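You operate a simulated robot arm through the tools that you are given. There is no shell and no other tool.

You are at the controls of a simulated robot arm. One attempt, no reset.

TASK
Put things in order on the workbench top. At the end: the white thermometer stands on top of the purple cherry can; the purple block is on the grey tiles box; the silver small socket stands on top of the black large cube; the orange sanding block stands where the purple block stood; whatever was shut is shut again. Leave all else as you found it, and nothing knocked over. Set down upright: purple block.
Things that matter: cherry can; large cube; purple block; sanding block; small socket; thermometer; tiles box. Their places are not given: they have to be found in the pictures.

Only the result counts: the job must be done as asked and must still hold three seconds after the hand-in. Knocking over, shifting, dropping, spilling or breaking anything else fails it.

THE ROBOT
A 6-joint arm with a two-finger parallel gripper, fixed in place. Base frame: the origin is at the foot of the arm, x ahead of it, y to its left, z up; the work surface is at about z = 900. Readings come in mm, rad, newtons and seconds.
With the tool pointing down near the work surface it reaches from about 240 to 640 mm from the base axis. Its first joint turns from -1.152 to 1.152 rad. Payload 2.7 kg.
The TCP is the grasp point between the finger pads, 23 mm short of the fingertips. In the tool frame z runs along the fingers and y along their closing line. Largest opening 94 mm; finger width 38, thickness 10; the body of the gripper, 54 by 96 mm, starts 39 mm behind the TCP.
Orientation is that of the tool frame in the base frame, as a unit quaternion [w, x, y, z]. With the fingers straight down and closing along the base's y, the tool's x points along the base's -x, its y along +y and its z along -z.

THE INTERFACE
- The arm moves only by the tool move_arm. Its argument "motion" is text: rows parted by semicolons, each of 7 numbers parted by spaces: the shift along the tool's x, y, z in mm, then the turn, a rotation vector about the tool's x, y, z in rad, then the closure, from 0 (fully open) to 1 (shut). In form: dx dy dz wx wy wz hand; .... A call has 1 to 20 rows; each row shifts and turns the commanded pose from where the row before left it, along the tool's axes as they then stand. Rows are played at 5 a second. More than 50 mm and 0.15 rad between two rows, or a gripper value outside its range, and nothing of the call is played. A pose out of reach is approached as far as the arm can. The call stops where the force on the tool passes 40 N (or 10 N more than at its start, if that is more) or the arm is blocked; 0.2 s more then pass. Each finger travels about 45 mm/s and halts on what it meets, pressing with about 24 N; the grip force reading is that of the motor and also rises with nothing between the fingers. The clock runs only during rows and for 0.2 s after the last one: add rows that do not move to give the fingers time. The reply holds the time, the measured pose of the TCP, the force on the tool along the base axes, the opening and the grip force, in the units named above and with some noise, with the torque about the TCP (base axes, N m) and any sound that the robot's microphone picked up.
- Cameras (640 x 400 px; columns grow to the right, rows downward): "scene" is fixed at [74.1, -432.3, 1398.9]; the picture's right is [0.80, -0.60, 0.00], its down [-0.38, -0.50, -0.78] and it looks along [0.47, 0.62, -0.62] (base axes); focal length 246 px, centre (320, 200). "wrist" rides on the gripper at [86, 16, -74] in the tool frame; the picture's right is [-0.18, 0.98, 0.00], its down [-0.58, -0.11, -0.81] and it looks along [-0.79, -0.15, 0.59] (tool axes); focal length 243 px, centre (320, 200).
- get_image(camera): a new picture of that camera. It takes no simulated time.
- locate(camera, pixels): there is no depth. For up to 12 entries [column, row, z] of the newest picture of that camera ("zoom" is the newest enlarged one), the place [x, y] in the base frame at which the ray of that pixel passes the height z, good to about 2 mm. It takes no simulated time.
- close_up(camera, box): a new picture of the part [left, top, right, bottom] of that camera's present view, enlarged. It takes no simulated time.
- sign_off(): hands the job in; it is judged then, once.

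Leave the gripper open and the arm clear of the work at the hand-in unless told otherwise.

The tools are called after "Call:" as a command line: name --argument value ..., lists and objects as JSON in quotes. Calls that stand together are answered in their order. move_arm: Moves the arm, as the interface text tells. Its arguments: {"type":"object","properties":{"motion":{"type":"string"}},"required":["motion"]} The other tools are called the same way: get_image (camera) takes a picture; locate (camera, pixels) gives the place at which the rays of pixels pass given heights; close_up (camera, box) takes an enlarged picture of a part of a camera's view; sign_off () hands the job in.

At the start:

```text
time_s: 0.0
ee_pos: [318.5, 121.0, 1220.6]
orientation: [0.0, 0.0, 1.0, 0.0]
contact_force: [-0.4, 0.0, -1.0]
ft_torque: [-0.01, -0.02, 0.01]
grip_width: 94.0
grip_force: 0.1
```

scene: 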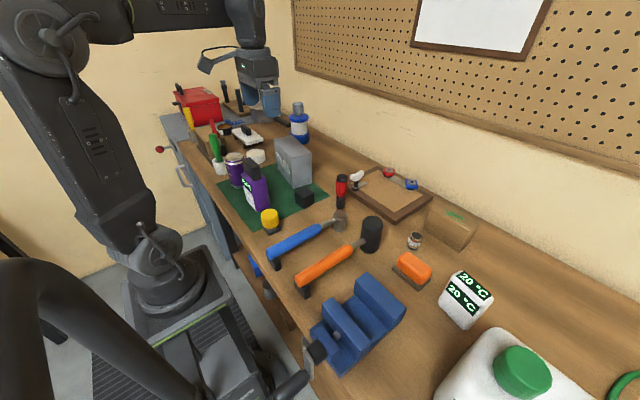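
wrist: 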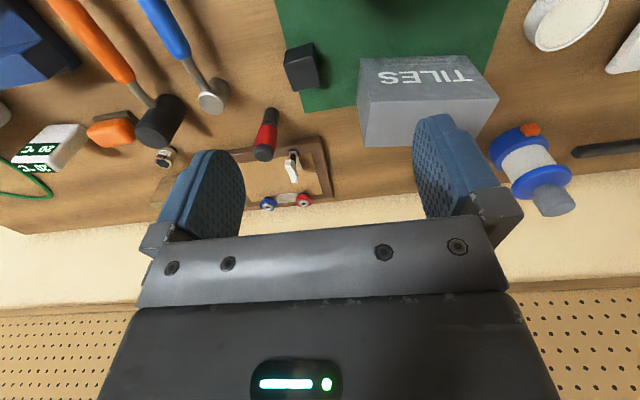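

I'll start by looking closely at the scene: the left part around the cans and the tiles box, and the right part around the sanding block and thermometer.

Call:
close_up --camera "scene" --box '[150, 60, 350, 250]'

Call:
close_up --camera "scene" --box '[310, 150, 510, 350]'

Call:
get_image --camera "wrist"

```text
2.11 times, centred on (250, 155) of scene
```

zoom: 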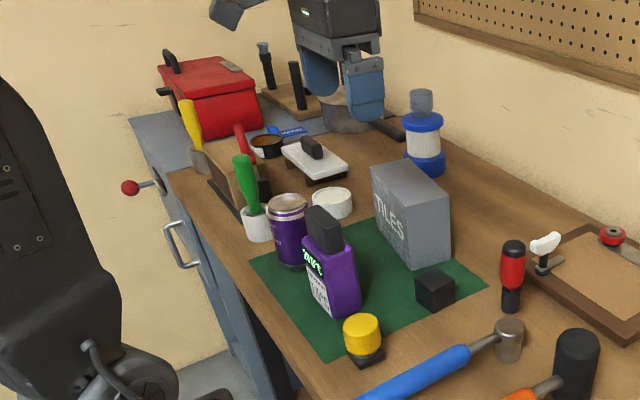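

```text
2.00 times, centred on (410, 250) of scene
```

zoom: 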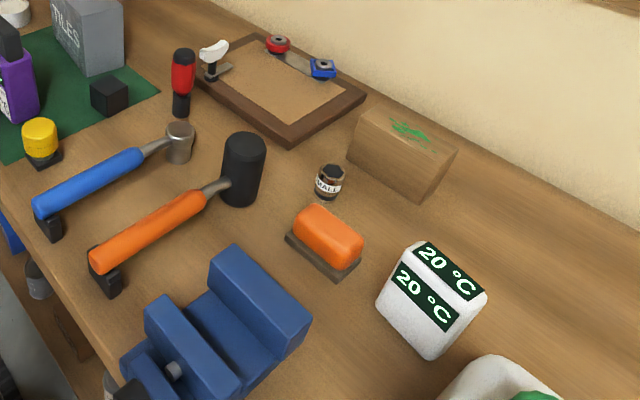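

```text
taken
```

wrist: 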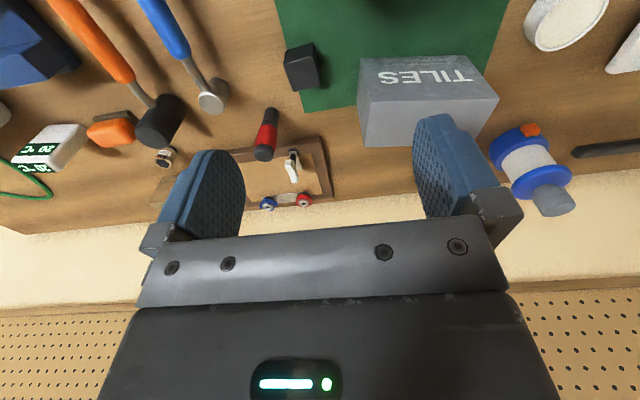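

I see a purple can (235,168), a purple bottle-shaped thing with a black top (255,187), a black cube (305,198), the tiles box, an orange block (412,268) and a white thermometer (465,300). I can't see the socket yet. I'll zoom in further on these spots.

Call:
close_up --camera "scene" --box '[210, 140, 290, 240]'

Call:
close_up --camera "scene" --box '[150, 70, 290, 160]'

Call:
close_up --camera "scene" --box '[380, 220, 500, 340]'

Call:
close_up --camera "scene" --box '[280, 150, 400, 250]'

Call:
close_up --camera "scene" --box '[150, 230, 400, 400]'

Call:
close_up --camera "scene" --box '[420, 280, 640, 400]'

```text
4.00 times, centred on (250, 190) of scene
```

zoom: 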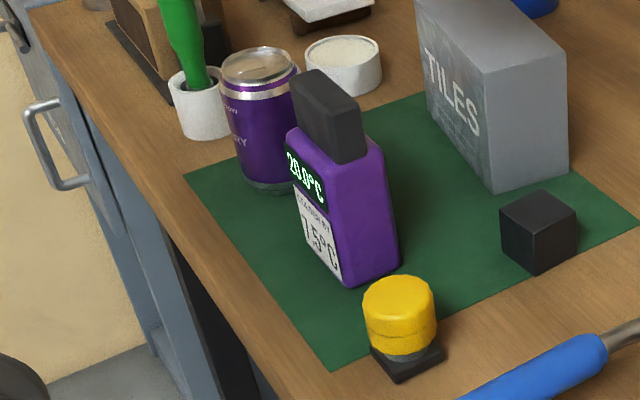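

```text
4.44 times, centred on (220, 115) of scene
```

zoom: 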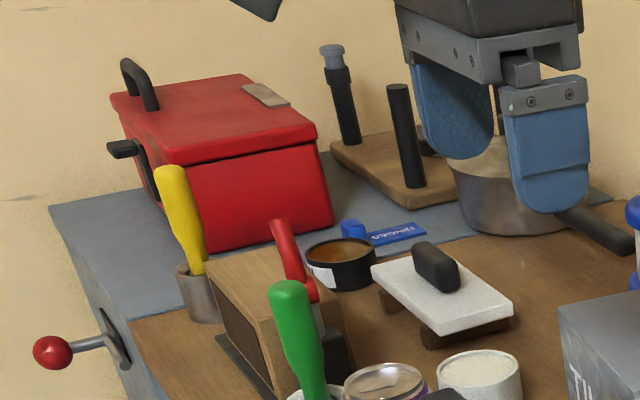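

```text
3.33 times, centred on (440, 280) of scene
```

zoom: 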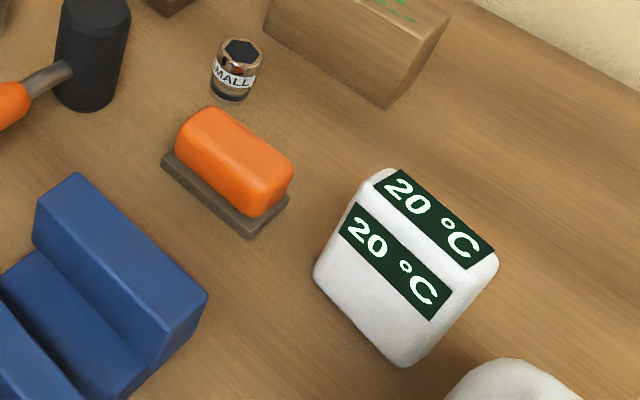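

```text
4.00 times, centred on (340, 200) of scene
```

zoom: 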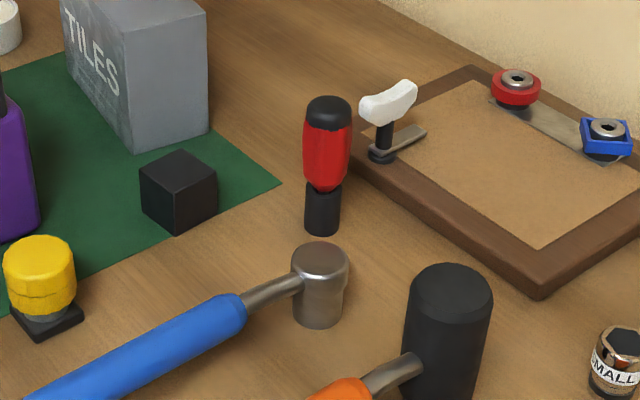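

```text
2.35 times, centred on (275, 315) of scene
```

zoom: 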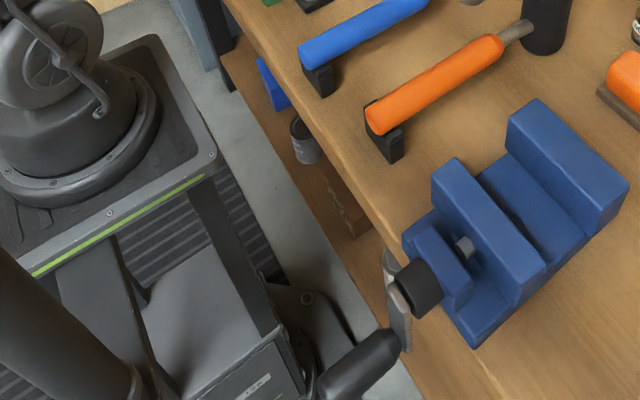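

```text
2.91 times, centred on (530, 340) of scene
```

zoom: 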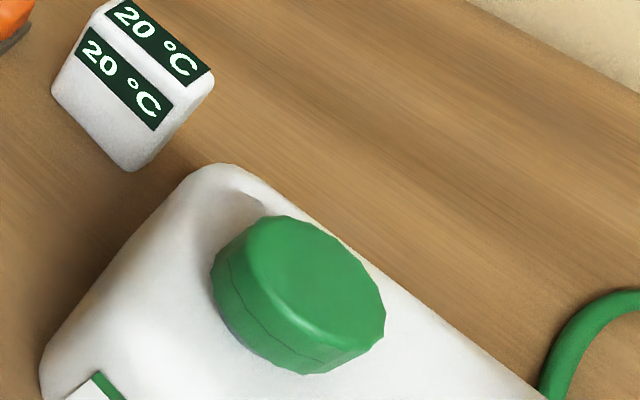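

The small silver socket is the "SMALL" one at (414,240). Next I'll check whether the purple item with the black top is one piece, and read the labels.

Call:
close_up --camera "scene" --box '[238, 150, 278, 215]'

Call:
close_up --camera "scene" --box '[205, 130, 265, 190]'

Call:
close_up --camera "scene" --box '[400, 225, 430, 255]'

Call:
close_up --camera "scene" --box '[150, 110, 230, 220]'

```text
6.15 times, centred on (258, 182) of scene
```

zoom: 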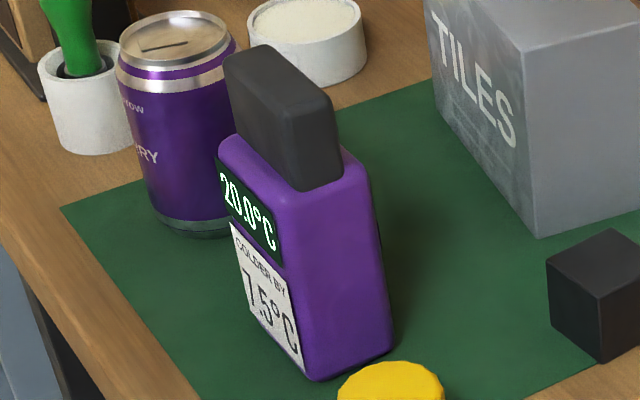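

```text
6.67 times, centred on (235, 160) of scene
```

zoom: 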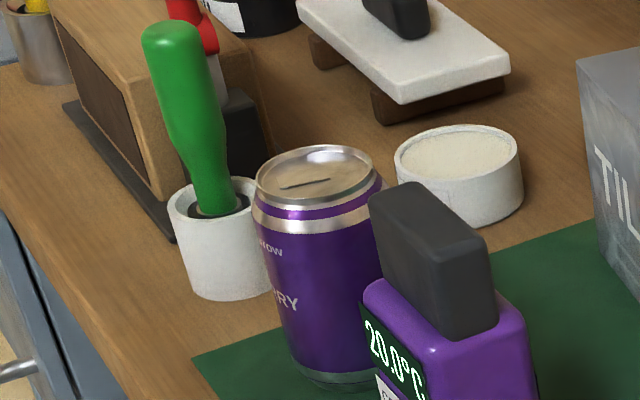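

```text
13.33 times, centred on (415, 240) of scene
```

zoom: 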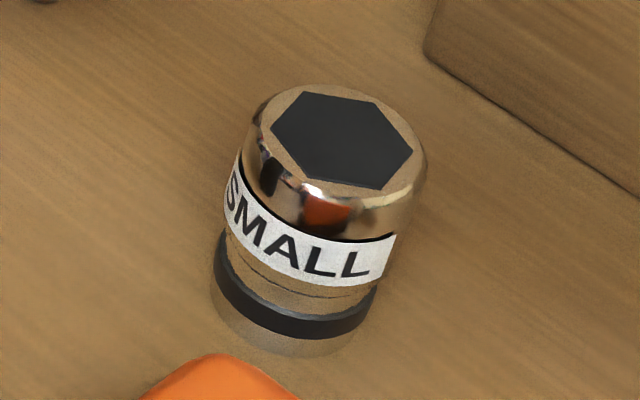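

```text
3.64 times, centred on (190, 165) of scene
```

zoom: 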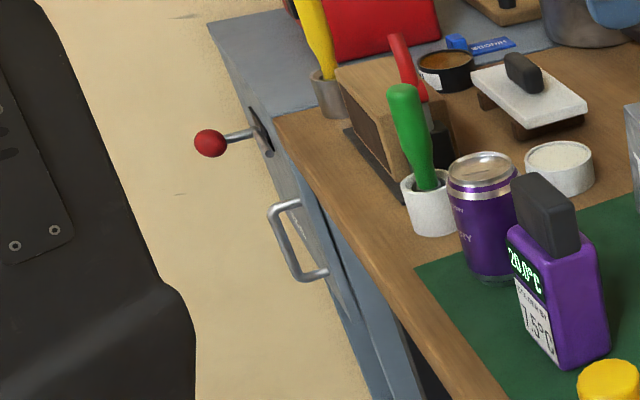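

The purple item is one piece: a purple body with a black grip on top, reading "20.0 °C / COLDER BY 7.5 °C". I'll now locate base points of the key objects in the scene picture, mostly at surface height (z≈900).

Call:
locate --camera "scene" --pixels '[[237, 186, 900], [262, 211, 900], [305, 208, 900], [294, 187, 900], [414, 249, 900], [412, 288, 900], [463, 328, 900], [270, 234, 900], [256, 162, 900], [341, 208, 900], [200, 125, 900], [299, 140, 900]]'

Call:
close_up --camera "wrist" --box '[0, 0, 320, 200]'

Call:
close_up --camera "wrist" --box '[320, 0, 640, 200]'

```text
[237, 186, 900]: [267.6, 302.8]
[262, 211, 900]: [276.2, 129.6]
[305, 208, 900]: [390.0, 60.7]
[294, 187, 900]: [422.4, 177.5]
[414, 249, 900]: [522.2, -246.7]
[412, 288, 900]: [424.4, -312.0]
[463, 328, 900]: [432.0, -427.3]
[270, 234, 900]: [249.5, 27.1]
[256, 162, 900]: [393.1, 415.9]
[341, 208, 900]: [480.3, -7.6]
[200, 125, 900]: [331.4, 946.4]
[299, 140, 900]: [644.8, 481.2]
```

```text
2.00 times, centred on (160, 100) of wrist
```

zoom: 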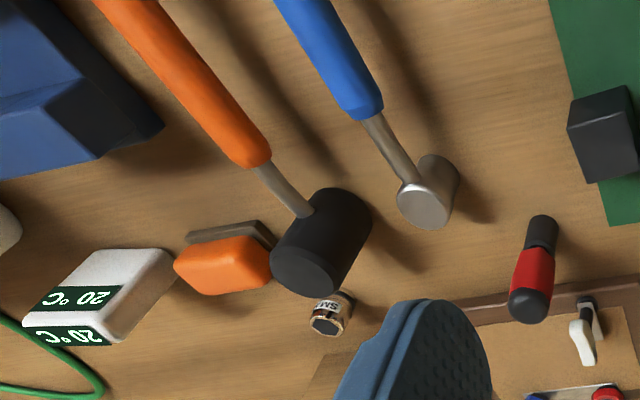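

```text
2.00 times, centred on (480, 100) of wrist
```

zoom: 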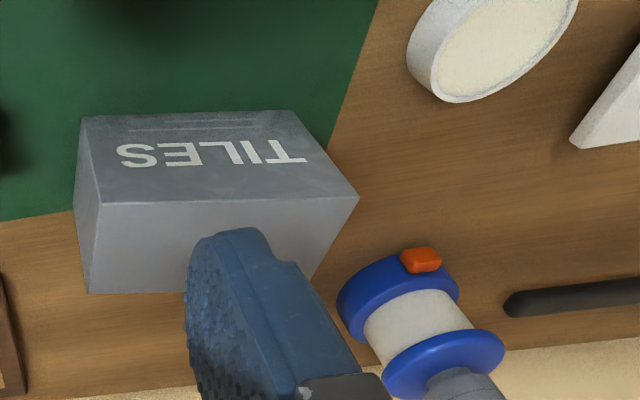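

The targets are all visible, so nothing needs opening. I'll move the arm to the right side at about (300,-380,1150), high above everything, so the wrist camera gets a closer look at the thermometer, sanding block and socket.

Call:
move_arm --motion "1.7 -45.5 6.4 0 0 0 0; 1.7 -45.5 6.4 0 0 0 0; 1.7 -45.5 6.4 0 0 0 0; 1.7 -45.5 6.4 0 0 0 0; 1.7 -45.5 6.4 0 0 0 0; 1.7 -45.5 6.4 0 0 0 0; 1.7 -45.5 6.4 0 0 0 0; 1.7 -45.5 6.4 0 0 0 0; 1.7 -45.5 6.4 0 0 0 0; 1.7 -45.5 6.4 0 0 0 0; 1.7 -45.5 6.4 0 0 0 0; 0 0 0 0 0 0 0"

```text
time_s: 2.6
ee_pos: [299.7, -380.2, 1150.8]
orientation: [0.0, 0.0, 1.0, 0.0]
contact_force: [-0.6, 0.4, -0.3]
ft_torque: [-0.02, 0.0, 0.03]
grip_width: 94.0
grip_force: 0.0
```

The arm got to (299.7,-380.2,1150.8). Now I'll take a wrist view, and a scene view with the arm moved out of the left side.

Call:
get_image --camera "wrist"

Call:
get_image --camera "scene"

```text
taken
```

wrist: 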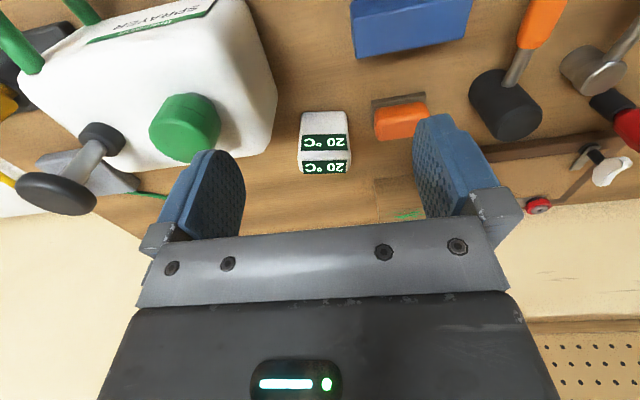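

```text
taken
```

scene: 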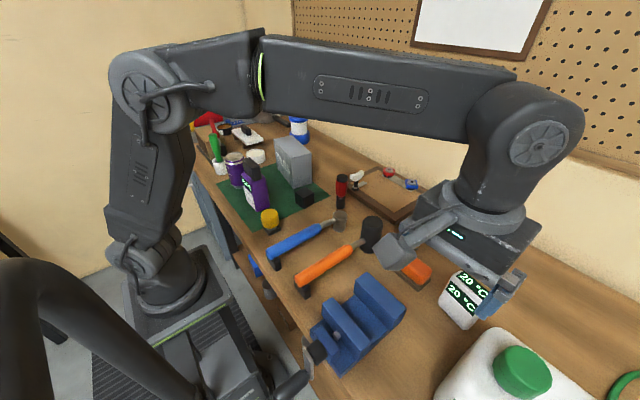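

The thermometer appears at (325,145) in the wrist view, with the sanding block at (402,118) and the sprayer tank close beside it. I'll enlarge these.

Call:
close_up --camera "wrist" --box '[270, 80, 370, 200]'

Call:
close_up --camera "wrist" --box '[350, 60, 470, 160]'

```text
3.33 times, centred on (320, 140) of wrist
```

zoom: 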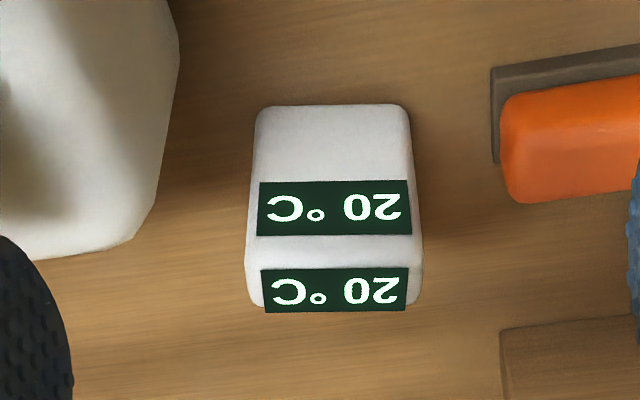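

```text
4.00 times, centred on (410, 110) of wrist
```

zoom: 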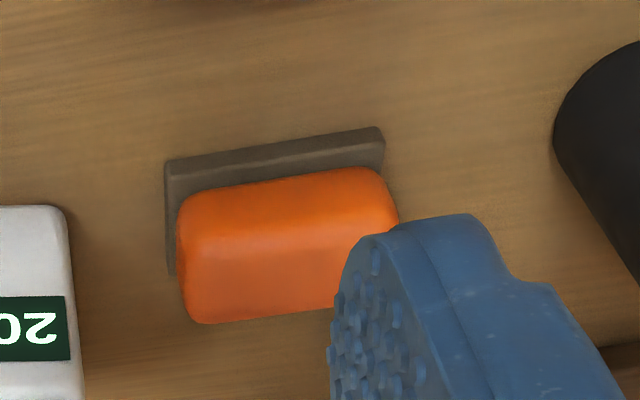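

Now I'll locate the thermometer's base corners and top edges, trying several heights for the top, and the sanding block's corners.

Call:
locate --camera "wrist" --pixels '[[301.4, 112.1, 900], [346.4, 112.1, 900], [297.8, 153.5, 960], [350.6, 152, 960], [297.8, 153.5, 980], [350.6, 152, 980], [302.6, 172.4, 960], [346.4, 172.4, 960], [302.6, 172.4, 980], [346.4, 172.4, 980]]'

Call:
locate --camera "zoom" --pixels '[[166, 163, 910], [384, 128, 910], [168, 272, 905], [195, 322, 940], [180, 196, 940], [372, 170, 940], [180, 196, 930], [398, 215, 930]]'

```text
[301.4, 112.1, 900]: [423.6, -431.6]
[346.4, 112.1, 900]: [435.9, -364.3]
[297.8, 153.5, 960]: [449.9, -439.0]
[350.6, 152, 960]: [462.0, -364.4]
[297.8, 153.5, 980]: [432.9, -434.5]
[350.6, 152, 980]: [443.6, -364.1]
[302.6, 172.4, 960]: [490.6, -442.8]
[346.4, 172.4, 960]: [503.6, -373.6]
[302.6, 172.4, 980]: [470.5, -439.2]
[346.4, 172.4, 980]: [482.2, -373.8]
```

```text
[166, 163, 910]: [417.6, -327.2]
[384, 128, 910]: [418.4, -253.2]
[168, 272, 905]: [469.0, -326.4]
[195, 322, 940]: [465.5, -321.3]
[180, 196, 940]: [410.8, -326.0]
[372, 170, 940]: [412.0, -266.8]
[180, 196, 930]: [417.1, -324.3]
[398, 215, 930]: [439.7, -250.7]
```

I read the thermometer as about 70 mm wide, its front edge running from (424,-432) to (436,-364), a yaw of about 10°, and about 85 mm tall. Before gripping anything I want to see the left side properly, so I'll move to about (300,0,1150) and turn the tool so the wrist camera looks along +y.

Call:
move_arm --motion "0 42.2 0 0 0 0 0; 0 42.2 0 0 0 0 0; 0 42.2 0 0 0 0 0; 0 42.2 0 0 0 0 0; 0 42.2 0 0 0 0 0; 0 42.2 0 0 0 0 0; 0 42.2 0 0 0 0 0; 0 42.2 0 0 0 0 0; 0 42.2 0 0 0 0 0; 0 0 0 0 0 -0.1428 0; 0 0 0 0 0 -0.1428 0; 0 0 0 0 0 -0.1428 0; 0 0 0 0 0 -0.1428 0; 0 0 0 0 0 -0.1428 0; 0 0 0 0 0 -0.1428 0; 0 0 0 0 0 -0.1428 0; 0 0 0 0 0 -0.1428 0; 0 0 0 0 0 -0.1428 0; 0 0 0 0 0 -0.1428 0; 0 0 0 0 0 -0.1428 0"

Call:
get_image --camera "wrist"

```text
time_s: 6.8
ee_pos: [300.0, -0.1, 1150.9]
orientation: [0.0, 0.708, -0.706, 0.0]
contact_force: [0.1, 0.1, 0.4]
ft_torque: [-0.02, 0.0, -0.01]
grip_width: 94.0
grip_force: 0.1
```

```text
taken
```

wrist: 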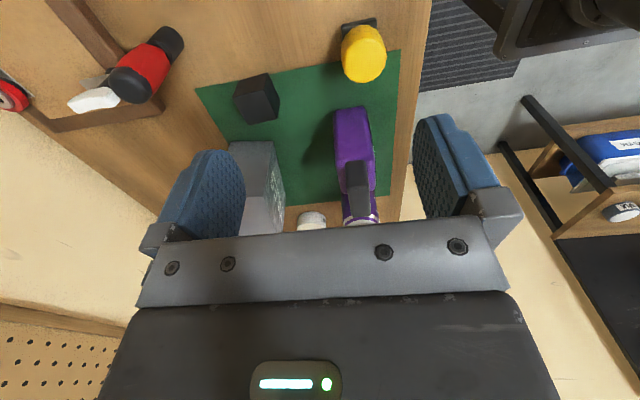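

This view shows the purple block, the can behind it, the tiles box and the black cube. I'll enlarge them.

Call:
close_up --camera "wrist" --box '[280, 80, 420, 235]'

Call:
close_up --camera "wrist" --box '[200, 50, 320, 140]'

Call:
close_up --camera "wrist" --box '[215, 130, 335, 235]'

```text
2.58 times, centred on (350, 158) of wrist
```

zoom: 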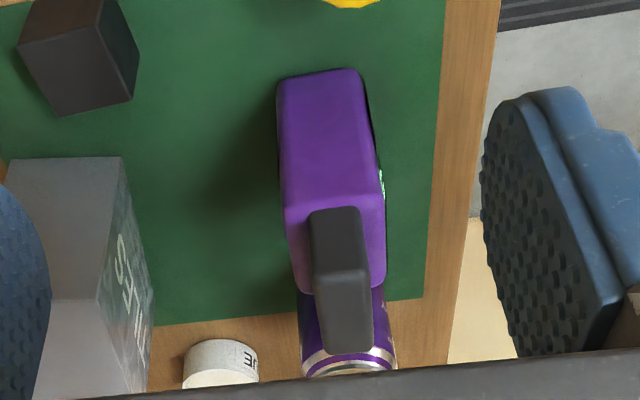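

```text
4.44 times, centred on (260, 95) of wrist
```

zoom: 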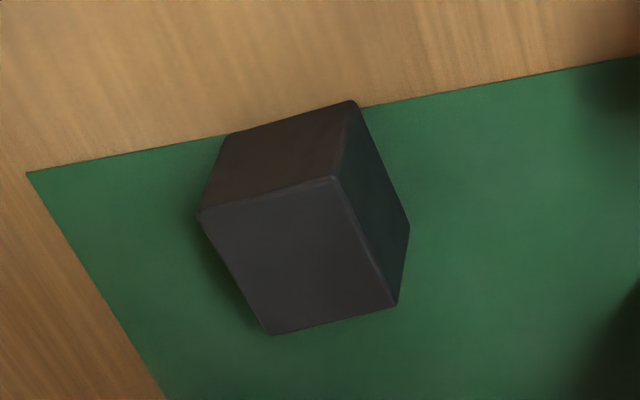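

```text
3.81 times, centred on (275, 182) of wrist
```

zoom: 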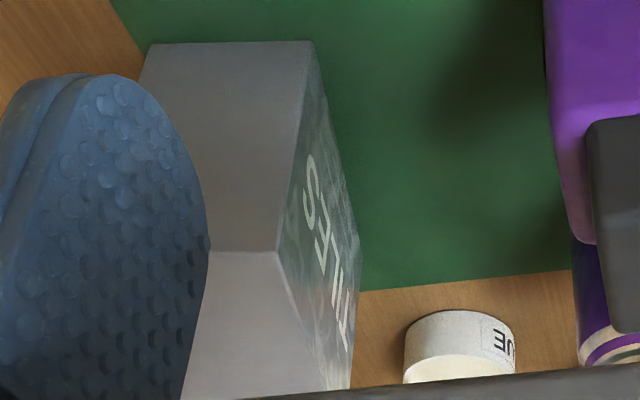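

I'll locate the corners of the purple block (base, shoulder and grip), and of the black cube, using wrist pixel coordinates.

Call:
locate --camera "wrist" --pixels '[[334.1, 113.4, 901], [364.7, 108, 901], [336, 160.3, 990], [374, 156.4, 990], [343.4, 192.9, 990], [375.2, 190.6, 990], [347.3, 185.9, 1030], [369.4, 183.2, 1030], [350.8, 216.1, 1030], [370.9, 216.1, 1030], [336, 160.3, 980], [374, 156.4, 1000]]'

Call:
locate --camera "wrist" --pixels '[[239.2, 79.6, 902], [267, 72.6, 902], [280.0, 101.8, 902], [232.8, 98.6, 940], [263.3, 90.3, 940], [277.1, 118.8, 940], [248.8, 125.3, 940], [232.8, 98.6, 930], [263.3, 90.3, 930], [277.1, 118.8, 930], [248.8, 125.3, 930]]'

```text
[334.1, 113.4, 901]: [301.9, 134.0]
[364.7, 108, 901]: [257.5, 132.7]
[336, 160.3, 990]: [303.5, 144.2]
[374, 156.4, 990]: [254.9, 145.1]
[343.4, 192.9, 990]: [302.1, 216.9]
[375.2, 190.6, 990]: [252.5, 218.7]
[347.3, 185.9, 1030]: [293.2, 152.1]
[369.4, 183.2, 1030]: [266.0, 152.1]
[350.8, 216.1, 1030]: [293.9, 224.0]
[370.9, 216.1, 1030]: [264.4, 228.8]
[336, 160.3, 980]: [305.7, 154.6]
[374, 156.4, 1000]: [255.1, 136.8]
```

```text
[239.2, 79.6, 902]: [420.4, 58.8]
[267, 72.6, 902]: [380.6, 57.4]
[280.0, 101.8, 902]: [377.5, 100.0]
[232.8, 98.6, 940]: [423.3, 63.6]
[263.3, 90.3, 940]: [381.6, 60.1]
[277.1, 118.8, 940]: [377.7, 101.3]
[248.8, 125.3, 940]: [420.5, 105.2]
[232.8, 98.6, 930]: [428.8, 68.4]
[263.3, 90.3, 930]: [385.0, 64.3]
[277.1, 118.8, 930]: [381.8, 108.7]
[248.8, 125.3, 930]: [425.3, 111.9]
```

The cube is about 42 mm, centred near (399.5,80), with its top near z=942. Next I'll locate the tiles box corners from this view and cross-check the purple block's grip heights from the scene camera.

Call:
locate --camera "wrist" --pixels '[[229.9, 141.3, 901], [272.9, 140.5, 901], [285, 192.5, 901], [264, 195, 1034], [264, 195, 1040], [278, 234, 1034]]'

Call:
close_up --camera "scene" --box '[215, 130, 325, 220]'

```text
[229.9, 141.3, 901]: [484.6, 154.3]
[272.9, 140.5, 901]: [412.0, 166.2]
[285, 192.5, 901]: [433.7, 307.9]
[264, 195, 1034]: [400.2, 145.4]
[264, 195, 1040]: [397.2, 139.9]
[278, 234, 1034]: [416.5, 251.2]
```

```text
4.44 times, centred on (270, 175) of scene
```

zoom: 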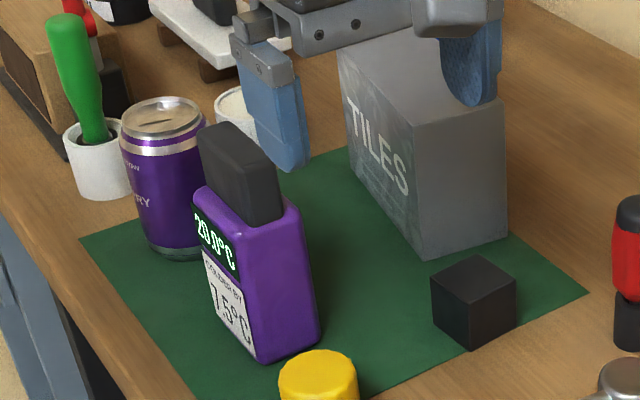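

Box base corners: (484.6,154.3), (412,166), (433.7,308), so about 74×143 mm. The two height estimates disagree, so I'll check using the scene zoom.

Call:
locate --camera "zoom" --pixels '[[425, 258, 901], [415, 128, 1010], [415, 128, 1020], [415, 128, 1030], [507, 237, 901], [504, 100, 1010], [504, 100, 1020], [258, 362, 901], [320, 332, 901], [301, 212, 1000], [301, 212, 990], [250, 228, 1000]]'

Call:
close_up --camera "scene" --box '[240, 155, 275, 185]'

```text
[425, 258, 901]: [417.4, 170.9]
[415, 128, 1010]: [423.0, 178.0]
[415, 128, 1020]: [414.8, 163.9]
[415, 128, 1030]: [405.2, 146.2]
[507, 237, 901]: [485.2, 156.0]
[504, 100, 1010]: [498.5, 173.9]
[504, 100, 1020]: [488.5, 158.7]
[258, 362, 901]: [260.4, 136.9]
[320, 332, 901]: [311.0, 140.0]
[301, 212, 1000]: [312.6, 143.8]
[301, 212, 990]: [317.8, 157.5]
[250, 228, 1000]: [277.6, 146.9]
```

```text
13.33 times, centred on (258, 170) of scene
```

zoom: 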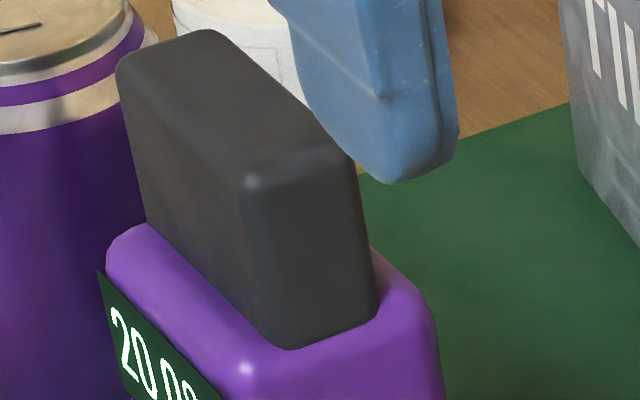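

The box top comes out near z≈1015. Now the purple block's grip height and extent.

Call:
locate --camera "zoom" --pixels '[[285, 350, 1000], [285, 350, 1005], [378, 305, 1000], [378, 305, 1005], [245, 178, 1040], [245, 178, 1050], [245, 178, 1060], [347, 152, 1050], [118, 65, 1050], [210, 30, 1050], [118, 65, 1045], [347, 152, 1045]]'

Call:
locate --camera "wrist" --pixels '[[345.7, 163, 1000], [364.7, 161.1, 1000], [345.7, 163, 1005], [364.7, 161.1, 1005], [347.3, 185.9, 1040], [369.4, 183.2, 1040], [350.8, 216.1, 1040], [370.9, 216.1, 1040], [347.3, 185.9, 1050], [350.8, 216.1, 1050], [343.4, 192.9, 1003], [375.2, 190.6, 1003]]'

```text
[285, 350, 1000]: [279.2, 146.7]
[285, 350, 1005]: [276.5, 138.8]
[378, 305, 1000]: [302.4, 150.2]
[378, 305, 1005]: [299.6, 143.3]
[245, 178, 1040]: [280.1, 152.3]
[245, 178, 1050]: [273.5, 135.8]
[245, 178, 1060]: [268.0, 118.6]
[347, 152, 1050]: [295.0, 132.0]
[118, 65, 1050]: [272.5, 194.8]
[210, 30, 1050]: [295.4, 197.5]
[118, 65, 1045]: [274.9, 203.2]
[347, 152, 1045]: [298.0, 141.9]
```

```text
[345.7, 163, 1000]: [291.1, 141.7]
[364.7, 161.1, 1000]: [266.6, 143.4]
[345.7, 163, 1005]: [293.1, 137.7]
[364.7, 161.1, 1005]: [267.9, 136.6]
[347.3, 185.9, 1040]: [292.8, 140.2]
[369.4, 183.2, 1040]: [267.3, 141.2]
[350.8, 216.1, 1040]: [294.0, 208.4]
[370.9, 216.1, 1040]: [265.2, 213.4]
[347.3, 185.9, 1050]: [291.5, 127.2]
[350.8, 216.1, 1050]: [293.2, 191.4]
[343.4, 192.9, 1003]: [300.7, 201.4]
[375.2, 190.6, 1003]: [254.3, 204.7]
```

The purple block spans roughly x 258–303 and y 134–204, with its shoulder near z≈1003 and grip top near 1045. I'll move closer toward +y and a bit higher to look down on the purple block's top, the can and its neighbours.

Call:
move_arm --motion "-37.5 0 -15 0 0 0 0; -37.5 0 -15 0 0 0 0; -37.5 0 -15 0 0 0 0; -37.5 0 -15 0 0 0 0; 0 0 0 0 0 0 0"

Call:
get_image --camera "wrist"

Call:
close_up --camera "wrist" --box '[260, 0, 460, 240]'

```text
time_s: 8.0
ee_pos: [299.4, 150.3, 1212.9]
orientation: [0.0, -0.707, 0.707, 0.0]
contact_force: [-0.3, 0.3, -0.2]
ft_torque: [0.0, 0.04, 0.02]
grip_width: 93.7
grip_force: 0.1
```

```text
taken
```

wrist: 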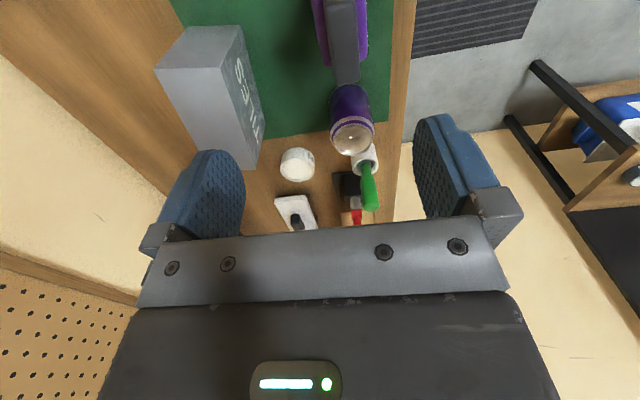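

```text
1.67 times, centred on (360, 120) of wrist
```

zoom: 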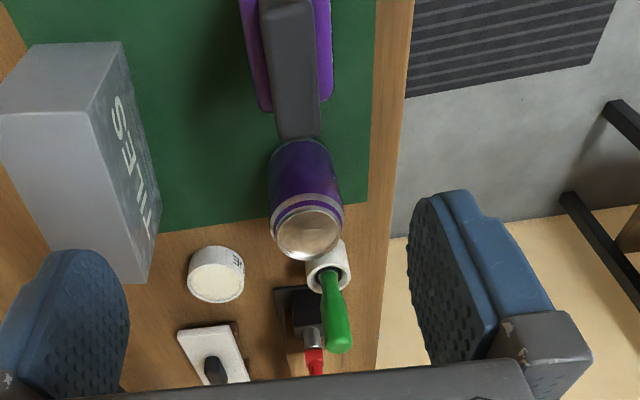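

I see the can's top at about (352,137), the green-handled tool in its white cup right behind it, and the purple block's grip above in the picture. I'll zoom in further on each.

Call:
close_up --camera "wrist" --box '[310, 75, 410, 225]'

Call:
close_up --camera "wrist" --box '[300, 0, 380, 90]'

Call:
close_up --camera "wrist" --box '[145, 15, 275, 180]'

```text
2.67 times, centred on (360, 150) of wrist
```

zoom: 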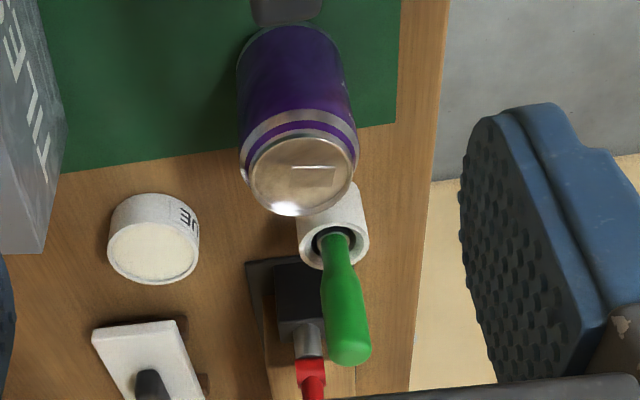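

```text
4.44 times, centred on (340, 45) of wrist
```

zoom: 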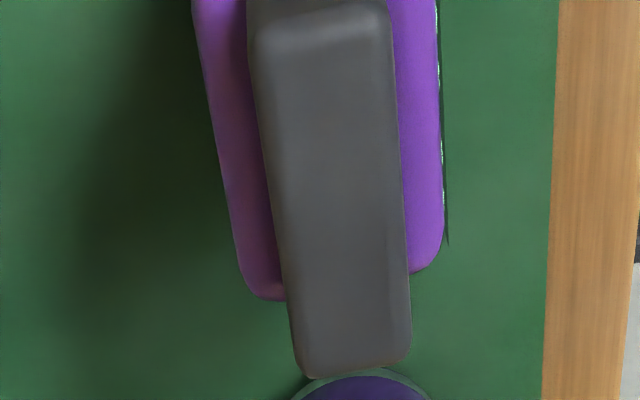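

```text
2.42 times, centred on (210, 98) of wrist
```

zoom: 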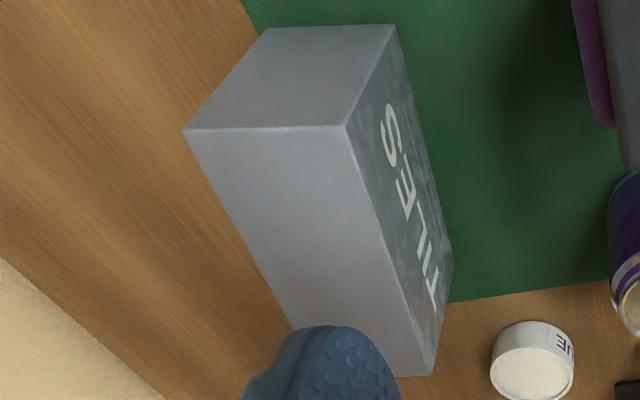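

I'll locate the box's top and bottom corners, the purple block's grip and shoulder, and the can's lid and cup, from this view.

Call:
locate --camera "wrist" --pixels '[[154.2, 69.1, 1010], [220.3, 67.8, 1010], [256.7, 170.7, 1010], [154.2, 69.1, 1020], [220.3, 67.8, 1020], [256.7, 170.7, 1020], [186, 27.8, 901], [240.2, 25.7, 901], [265, 122, 901]]'

Call:
locate --camera "wrist" --pixels '[[335.5, 83.7, 1045], [360.3, 80.6, 1045], [326, 10.1, 1045], [355.8, 5.6, 1045], [324.2, 66.4, 1003], [365.9, 59.6, 1003], [335.5, 83.7, 1035], [326, 10.1, 1035]]'

Call:
locate --camera "wrist" --pixels '[[353.3, 141.4, 1000], [353.3, 141.4, 1020], [331.9, 140, 1010], [373.9, 139.6, 1010], [348.8, 85.2, 901], [353, 126.8, 1010], [353, 156, 1010], [353, 126.8, 1020], [353, 156, 1020], [364.9, 166.1, 950], [371.2, 204.3, 1000], [371.2, 204.3, 1030]]'

```text
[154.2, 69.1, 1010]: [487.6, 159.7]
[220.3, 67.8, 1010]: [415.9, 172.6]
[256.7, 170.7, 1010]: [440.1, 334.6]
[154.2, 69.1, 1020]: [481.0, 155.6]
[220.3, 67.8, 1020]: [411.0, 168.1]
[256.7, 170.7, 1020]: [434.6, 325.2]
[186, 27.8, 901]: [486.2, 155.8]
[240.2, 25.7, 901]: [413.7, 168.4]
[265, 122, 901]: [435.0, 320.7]
```

```text
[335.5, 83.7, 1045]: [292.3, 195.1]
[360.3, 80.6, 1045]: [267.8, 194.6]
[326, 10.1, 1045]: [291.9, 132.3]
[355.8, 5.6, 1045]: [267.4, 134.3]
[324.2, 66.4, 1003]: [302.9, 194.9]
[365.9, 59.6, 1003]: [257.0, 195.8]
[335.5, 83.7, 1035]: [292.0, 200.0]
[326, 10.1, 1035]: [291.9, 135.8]
```

```text
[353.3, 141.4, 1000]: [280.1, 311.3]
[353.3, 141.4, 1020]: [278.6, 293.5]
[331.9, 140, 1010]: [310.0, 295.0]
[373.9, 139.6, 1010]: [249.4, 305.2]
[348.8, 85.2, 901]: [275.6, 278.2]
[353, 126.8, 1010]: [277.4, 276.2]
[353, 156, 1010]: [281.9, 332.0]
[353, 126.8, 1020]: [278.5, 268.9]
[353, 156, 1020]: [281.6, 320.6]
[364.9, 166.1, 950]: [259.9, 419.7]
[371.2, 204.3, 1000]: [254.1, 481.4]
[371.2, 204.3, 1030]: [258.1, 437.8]
```

Readings from this view:
- **Purple block:** centre about (280,166), grip x 267–292, shoulder about 1006, top about 1045.
- **Tiles box:** centre about (460,239), top about 1017.
- **Can:** lid centre about (279,298).

The tool already closes along base x, which is right for the 25 mm thick grip. I'll move above it, come down partway and check.

Call:
move_arm --motion "-15.7 19.4 0 0 0 0 0; 0 0 35 0 0 0 0; 0 0 35 0 0 0 0; 0 0 33 0 0 0 0; 0 0 0 0 0 0 0"

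Call:
get_image --camera "wrist"

Call:
close_up --camera "scene" --box '[200, 90, 330, 220]'

```text
time_s: 9.2
ee_pos: [280.8, 166.0, 1108.4]
orientation: [-0.001, -0.707, 0.707, 0.001]
contact_force: [0.2, 0.6, 0.1]
ft_torque: [0.02, 0.01, 0.01]
grip_width: 93.8
grip_force: 0.0
```

```text
taken
```

wrist: 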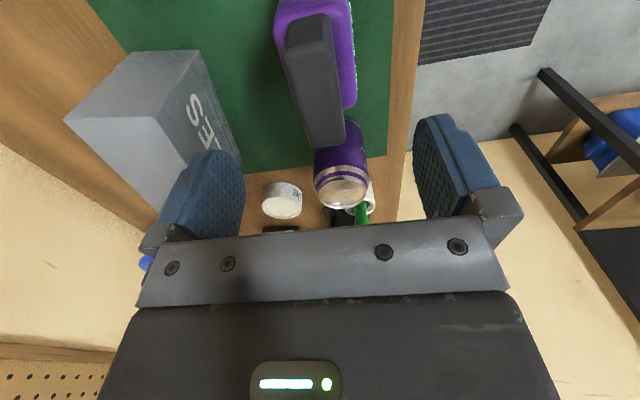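

```text
3.08 times, centred on (265, 155) of scene
```

zoom: 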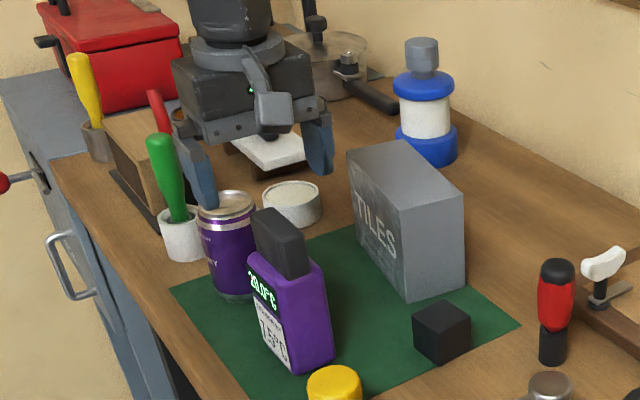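

The gripper hangs above the purple block. I'll zoom in on the grip in the wrist view for a precise fix before coming down.

Call:
close_up --camera "wrist" --box '[260, 0, 380, 160]'

```text
2.50 times, centred on (320, 80) of wrist
```

zoom: 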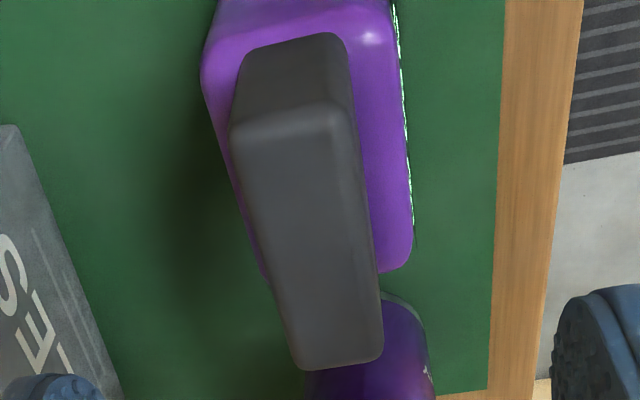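

Call:
locate --camera "zoom" --pixels '[[232, 125, 1045], [345, 105, 1045], [297, 362, 1045], [382, 350, 1045], [242, 58, 1006], [345, 45, 1006], [205, 75, 1006], [410, 260, 1006], [232, 125, 1040], [345, 105, 1040], [297, 362, 1040], [382, 350, 1040]]'

```text
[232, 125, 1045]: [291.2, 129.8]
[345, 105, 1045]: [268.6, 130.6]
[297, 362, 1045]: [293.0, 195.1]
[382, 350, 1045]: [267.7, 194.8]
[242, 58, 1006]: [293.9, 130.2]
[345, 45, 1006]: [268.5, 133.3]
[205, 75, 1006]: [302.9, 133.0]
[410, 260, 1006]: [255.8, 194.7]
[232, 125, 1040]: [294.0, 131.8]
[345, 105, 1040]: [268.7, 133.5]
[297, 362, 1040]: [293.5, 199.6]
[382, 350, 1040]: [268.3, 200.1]
```

The grip spans x 268–292 and y 131–197, so it's centred under the tool (280.8,166). I'll go down to TCP z≈1033, which keeps the fingertips just above the shoulder at 1006.

Call:
move_arm --motion "1.5 0.5 25 0 0 0 0; 0 0 25 0 0 0 0; 0 0 15 0 0 0 0; 0 0 10 0 0 0 0; 0 0 0 0 0 0 0"

Call:
close_up --camera "scene" --box '[220, 120, 300, 220]'

```text
time_s: 10.4
ee_pos: [279.8, 165.2, 1030.8]
orientation: [0.0, 0.707, -0.707, 0.0]
contact_force: [-0.8, 0.1, 0.6]
ft_torque: [0.02, 0.0, 0.02]
grip_width: 94.2
grip_force: 0.1
```

```text
4.00 times, centred on (260, 170) of scene
```

zoom: 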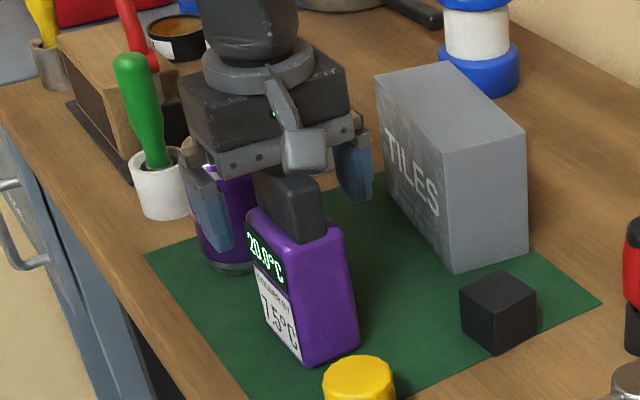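

The fingers straddle the grip. I'll raise 3 mm for shoulder clearance and close, waiting for the fingers.

Call:
move_arm --motion "0 0 -3 0 0 0 0; 0 0 0 0 0 0 1; 0 0 0 0 0 0 1; 0 0 0 0 0 0 1; 0 0 0 0 0 0 1; 0 0 0 0 0 0 1; 0 0 0 0 0 0 1"

```text
time_s: 12.0
ee_pos: [281.2, 165.5, 1034.8]
orientation: [0.0, 0.707, -0.707, 0.0]
contact_force: [0.1, -1.0, 3.3]
ft_torque: [-0.09, 0.2, -0.03]
grip_width: 50.1
grip_force: 24.0
```

The fingers stopped at 50 mm, but the grip is only 25 mm, so they may be on the body or the shoulder edge. I'll look.

Call:
close_up --camera "scene" --box '[230, 130, 290, 220]'

Call:
close_up --camera "wrist" --box '[160, 0, 480, 240]'

```text
4.44 times, centred on (260, 175) of scene
```

zoom: 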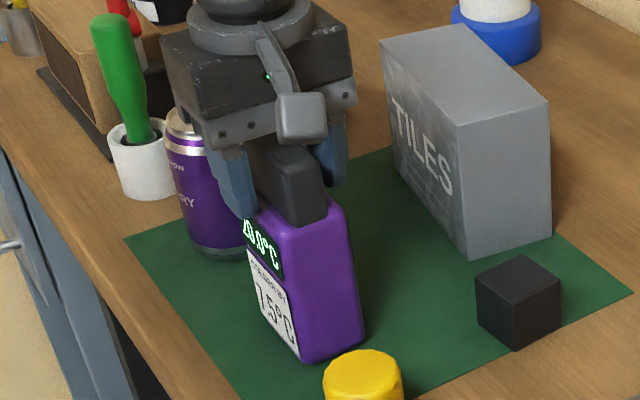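

```text
1.67 times, centred on (320, 120) of wrist
```

zoom: 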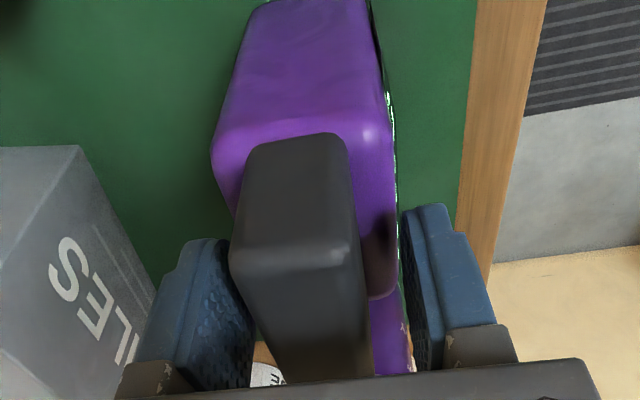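

The fingertips caught the shoulder edges, so the shoulder is higher than I estimated (about 1013). I'll open, rise 10 mm and close on the grip itself.

Call:
move_arm --motion "0 0 0 0 0 0 0; 0 0 0 0 0 0 0; 0 0 0 0 0 0 0; 0 0 -10 0 0 0 0; 0 0 0 0 0 0 0; 0 0 0 0 0 0 1; 0 0 0 0 0 0 1; 0 0 0 0 0 0 1; 0 0 0 0 0 0 1; 0 0 0 0 0 0 1; 0 0 0 0 0 0 1; 0 0 0 0 0 0 1"

Call:
close_up --camera "wrist" --box '[160, 0, 480, 240]'

Call:
close_up --camera "scene" --box '[230, 130, 290, 220]'

```text
time_s: 14.6
ee_pos: [280.0, 164.3, 1045.4]
orientation: [-0.001, 0.707, -0.707, 0.001]
contact_force: [-0.4, 0.6, 1.0]
ft_torque: [0.01, 0.01, 0.0]
grip_width: 25.9
grip_force: 24.1
```

```text
1.67 times, centred on (320, 120) of wrist
```

zoom: 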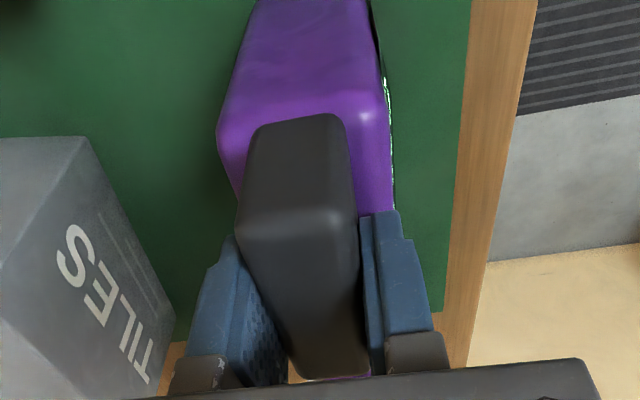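

```text
4.44 times, centred on (260, 175) of scene
```

zoom: 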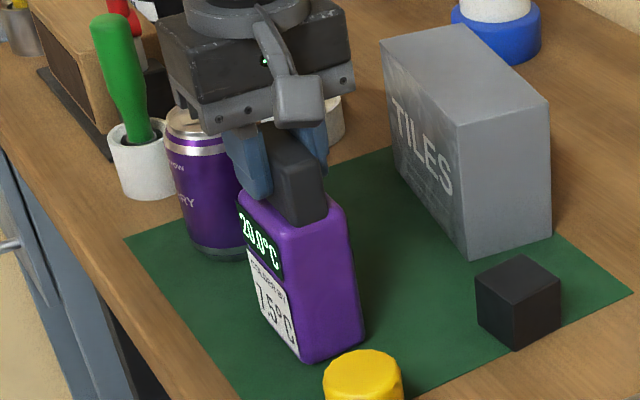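

The grip is held now (25.9 mm, 24 N). I'll lift 40 mm straight up and check the load.

Call:
move_arm --motion "0 0 -5 0 0 0 1; 0 0 -15 0 0 0 1; 0 0 -20 0 0 0 1; 0 0 0 0 0 0 1; 0 0 0 0 0 0 1"

Call:
get_image --camera "scene"

```text
time_s: 15.8
ee_pos: [280.2, 165.6, 1084.7]
orientation: [0.0, 0.707, -0.707, 0.001]
contact_force: [0.4, -0.2, -2.9]
ft_torque: [0.0, 0.0, -0.02]
grip_width: 26.0
grip_force: 24.2
```

```text
taken
```

scene: 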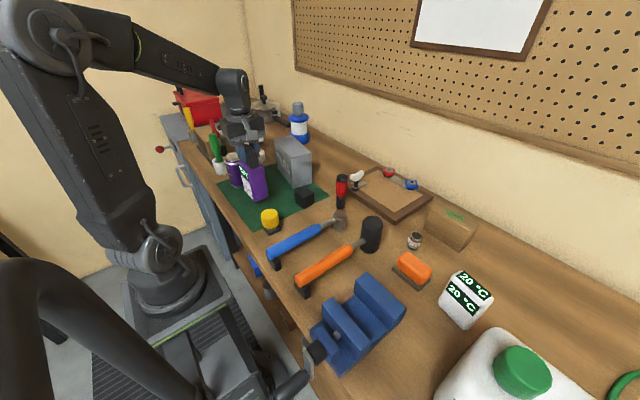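

The block is up and weighs about 3 N. I'll lift it another 120 mm, move over the tiles box centre (460,239), and turn 8° to line up with the box.

Call:
move_arm --motion "0 0 -40 0 0 0 1; 0 0 -40 0 0 0 1; 0 0 -40 0 0 0 1; -14.7 -36.1 0 0 0 0 1; -14.7 -36.1 0 0 0 0 1; -14.7 -36.1 0 0 0 0 1; -14.7 -36.1 0 0 0 0 1; -14.7 -36.1 0 0 0 0 1; 0 0 0 0 0 0.14 1; 0 0 0 0 0 0 1; 0 0 0 0 0 0 1"

Call:
get_image --camera "wrist"

Call:
close_up --camera "scene" --box '[230, 80, 350, 210]'

```text
time_s: 18.2
ee_pos: [460.7, 238.0, 1204.7]
orientation: [0.0, -0.656, 0.755, 0.0]
contact_force: [-0.2, -0.2, -3.1]
ft_torque: [0.01, 0.02, -0.02]
grip_width: 26.1
grip_force: 23.7
```

```text
taken
```

wrist: 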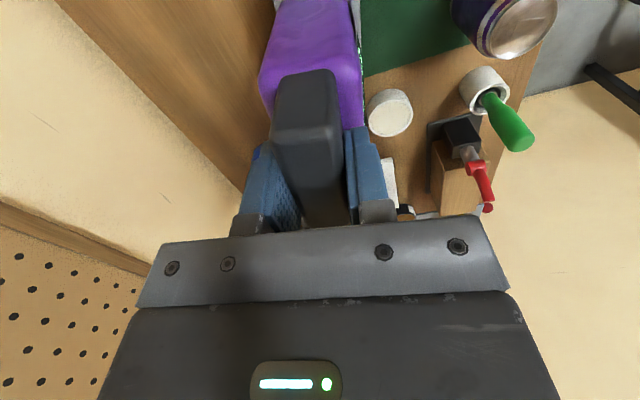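

```text
3.08 times, centred on (290, 145) of scene
```

zoom: 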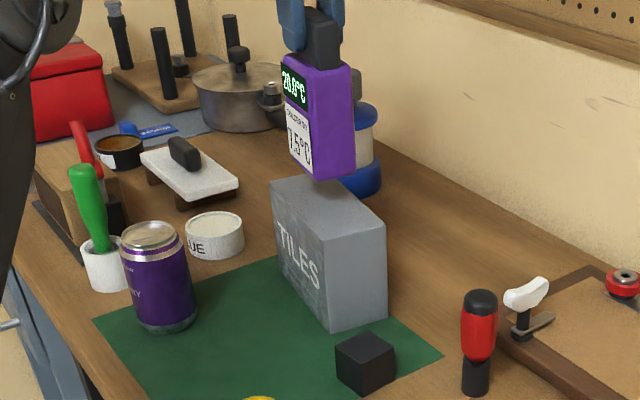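

I'll check the box's top corners in this zoom before lowering the block.

Call:
locate --camera "zoom" --pixels '[[270, 184, 1017], [323, 240, 1017], [384, 219, 1017], [330, 327, 901], [386, 313, 901]]'

Call:
close_up --camera "scene" --box '[265, 115, 335, 190]'

```text
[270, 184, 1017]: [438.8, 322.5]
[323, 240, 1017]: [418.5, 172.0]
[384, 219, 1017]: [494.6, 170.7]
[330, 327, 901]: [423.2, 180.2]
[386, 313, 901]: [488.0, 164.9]
```

```text
5.33 times, centred on (300, 152) of scene
```

zoom: 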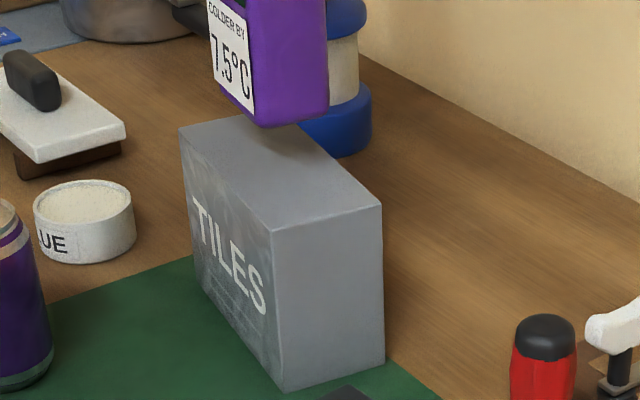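

The box is centred under the block within a few mm. I'll lower to just above the expected contact (TCP about 1166), then use small steps.

Call:
move_arm --motion "0 0 15 0 0 0 1; 0 0 12 0 0 0 1; 0 0 8 0 0 0 1; 0 0 3 0 0 0 1; 0 0 0 0 0 0 1"

Call:
close_up --camera "scene" --box '[265, 105, 335, 190]'

```text
time_s: 19.4
ee_pos: [460.2, 237.4, 1167.3]
orientation: [-0.001, -0.656, 0.755, 0.0]
contact_force: [0.2, -0.2, -3.4]
ft_torque: [0.02, -0.02, -0.02]
grip_width: 25.7
grip_force: 23.6
```

```text
4.71 times, centred on (300, 148) of scene
```

zoom: 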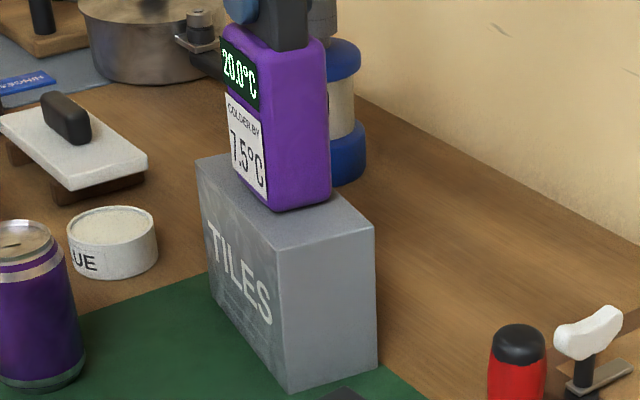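

The block's bottom is nearly on the box, with no contact force yet. I'll lower in small steps.

Call:
move_arm --motion "0 0 1.5 0 0 0 1; 0 0 1.5 0 0 0 1; 0 0 0 0 0 0 1"

```text
time_s: 20.2
ee_pos: [460.0, 238.2, 1164.9]
orientation: [0.001, -0.656, 0.755, 0.0]
contact_force: [-1.8, -0.9, 4.3]
ft_torque: [-0.16, 0.37, 0.0]
grip_width: 25.9
grip_force: 23.7
```

Contact: the force turned from -3.4 N to +4.3 N, so the block is standing on the box. I'll press 0.7 mm more to seat it, then open the fingers.

Call:
move_arm --motion "0 0 0.7 0 0 0 1; 0 0 0 0 0 0 1; 0 0 0 0 0 0 0.6; 0 0 0 0 0 0 0.6; 0 0 0 0 0 0 0.3; 0 0 0 0 0 0 0; 0 0 0 0 0 0 0; 0 0 0 0 0 0 0"

Call:
close_up --camera "scene" --box '[255, 85, 335, 190]'

```text
time_s: 22.0
ee_pos: [460.9, 238.1, 1163.6]
orientation: [-0.001, -0.656, 0.755, 0.0]
contact_force: [0.3, -0.5, 0.1]
ft_torque: [0.0, 0.01, 0.02]
grip_width: 94.0
grip_force: 0.0
```

```text
3.81 times, centred on (295, 138) of scene
```

zoom: 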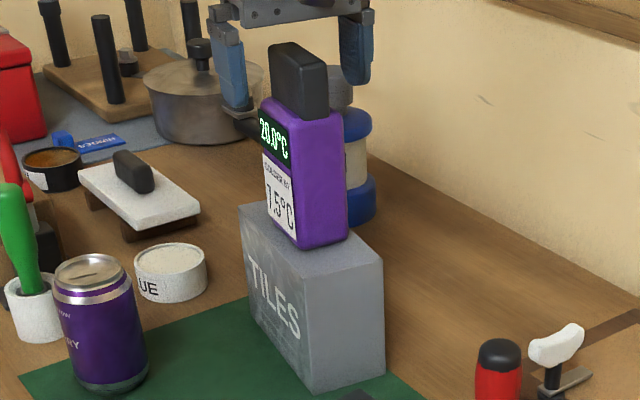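

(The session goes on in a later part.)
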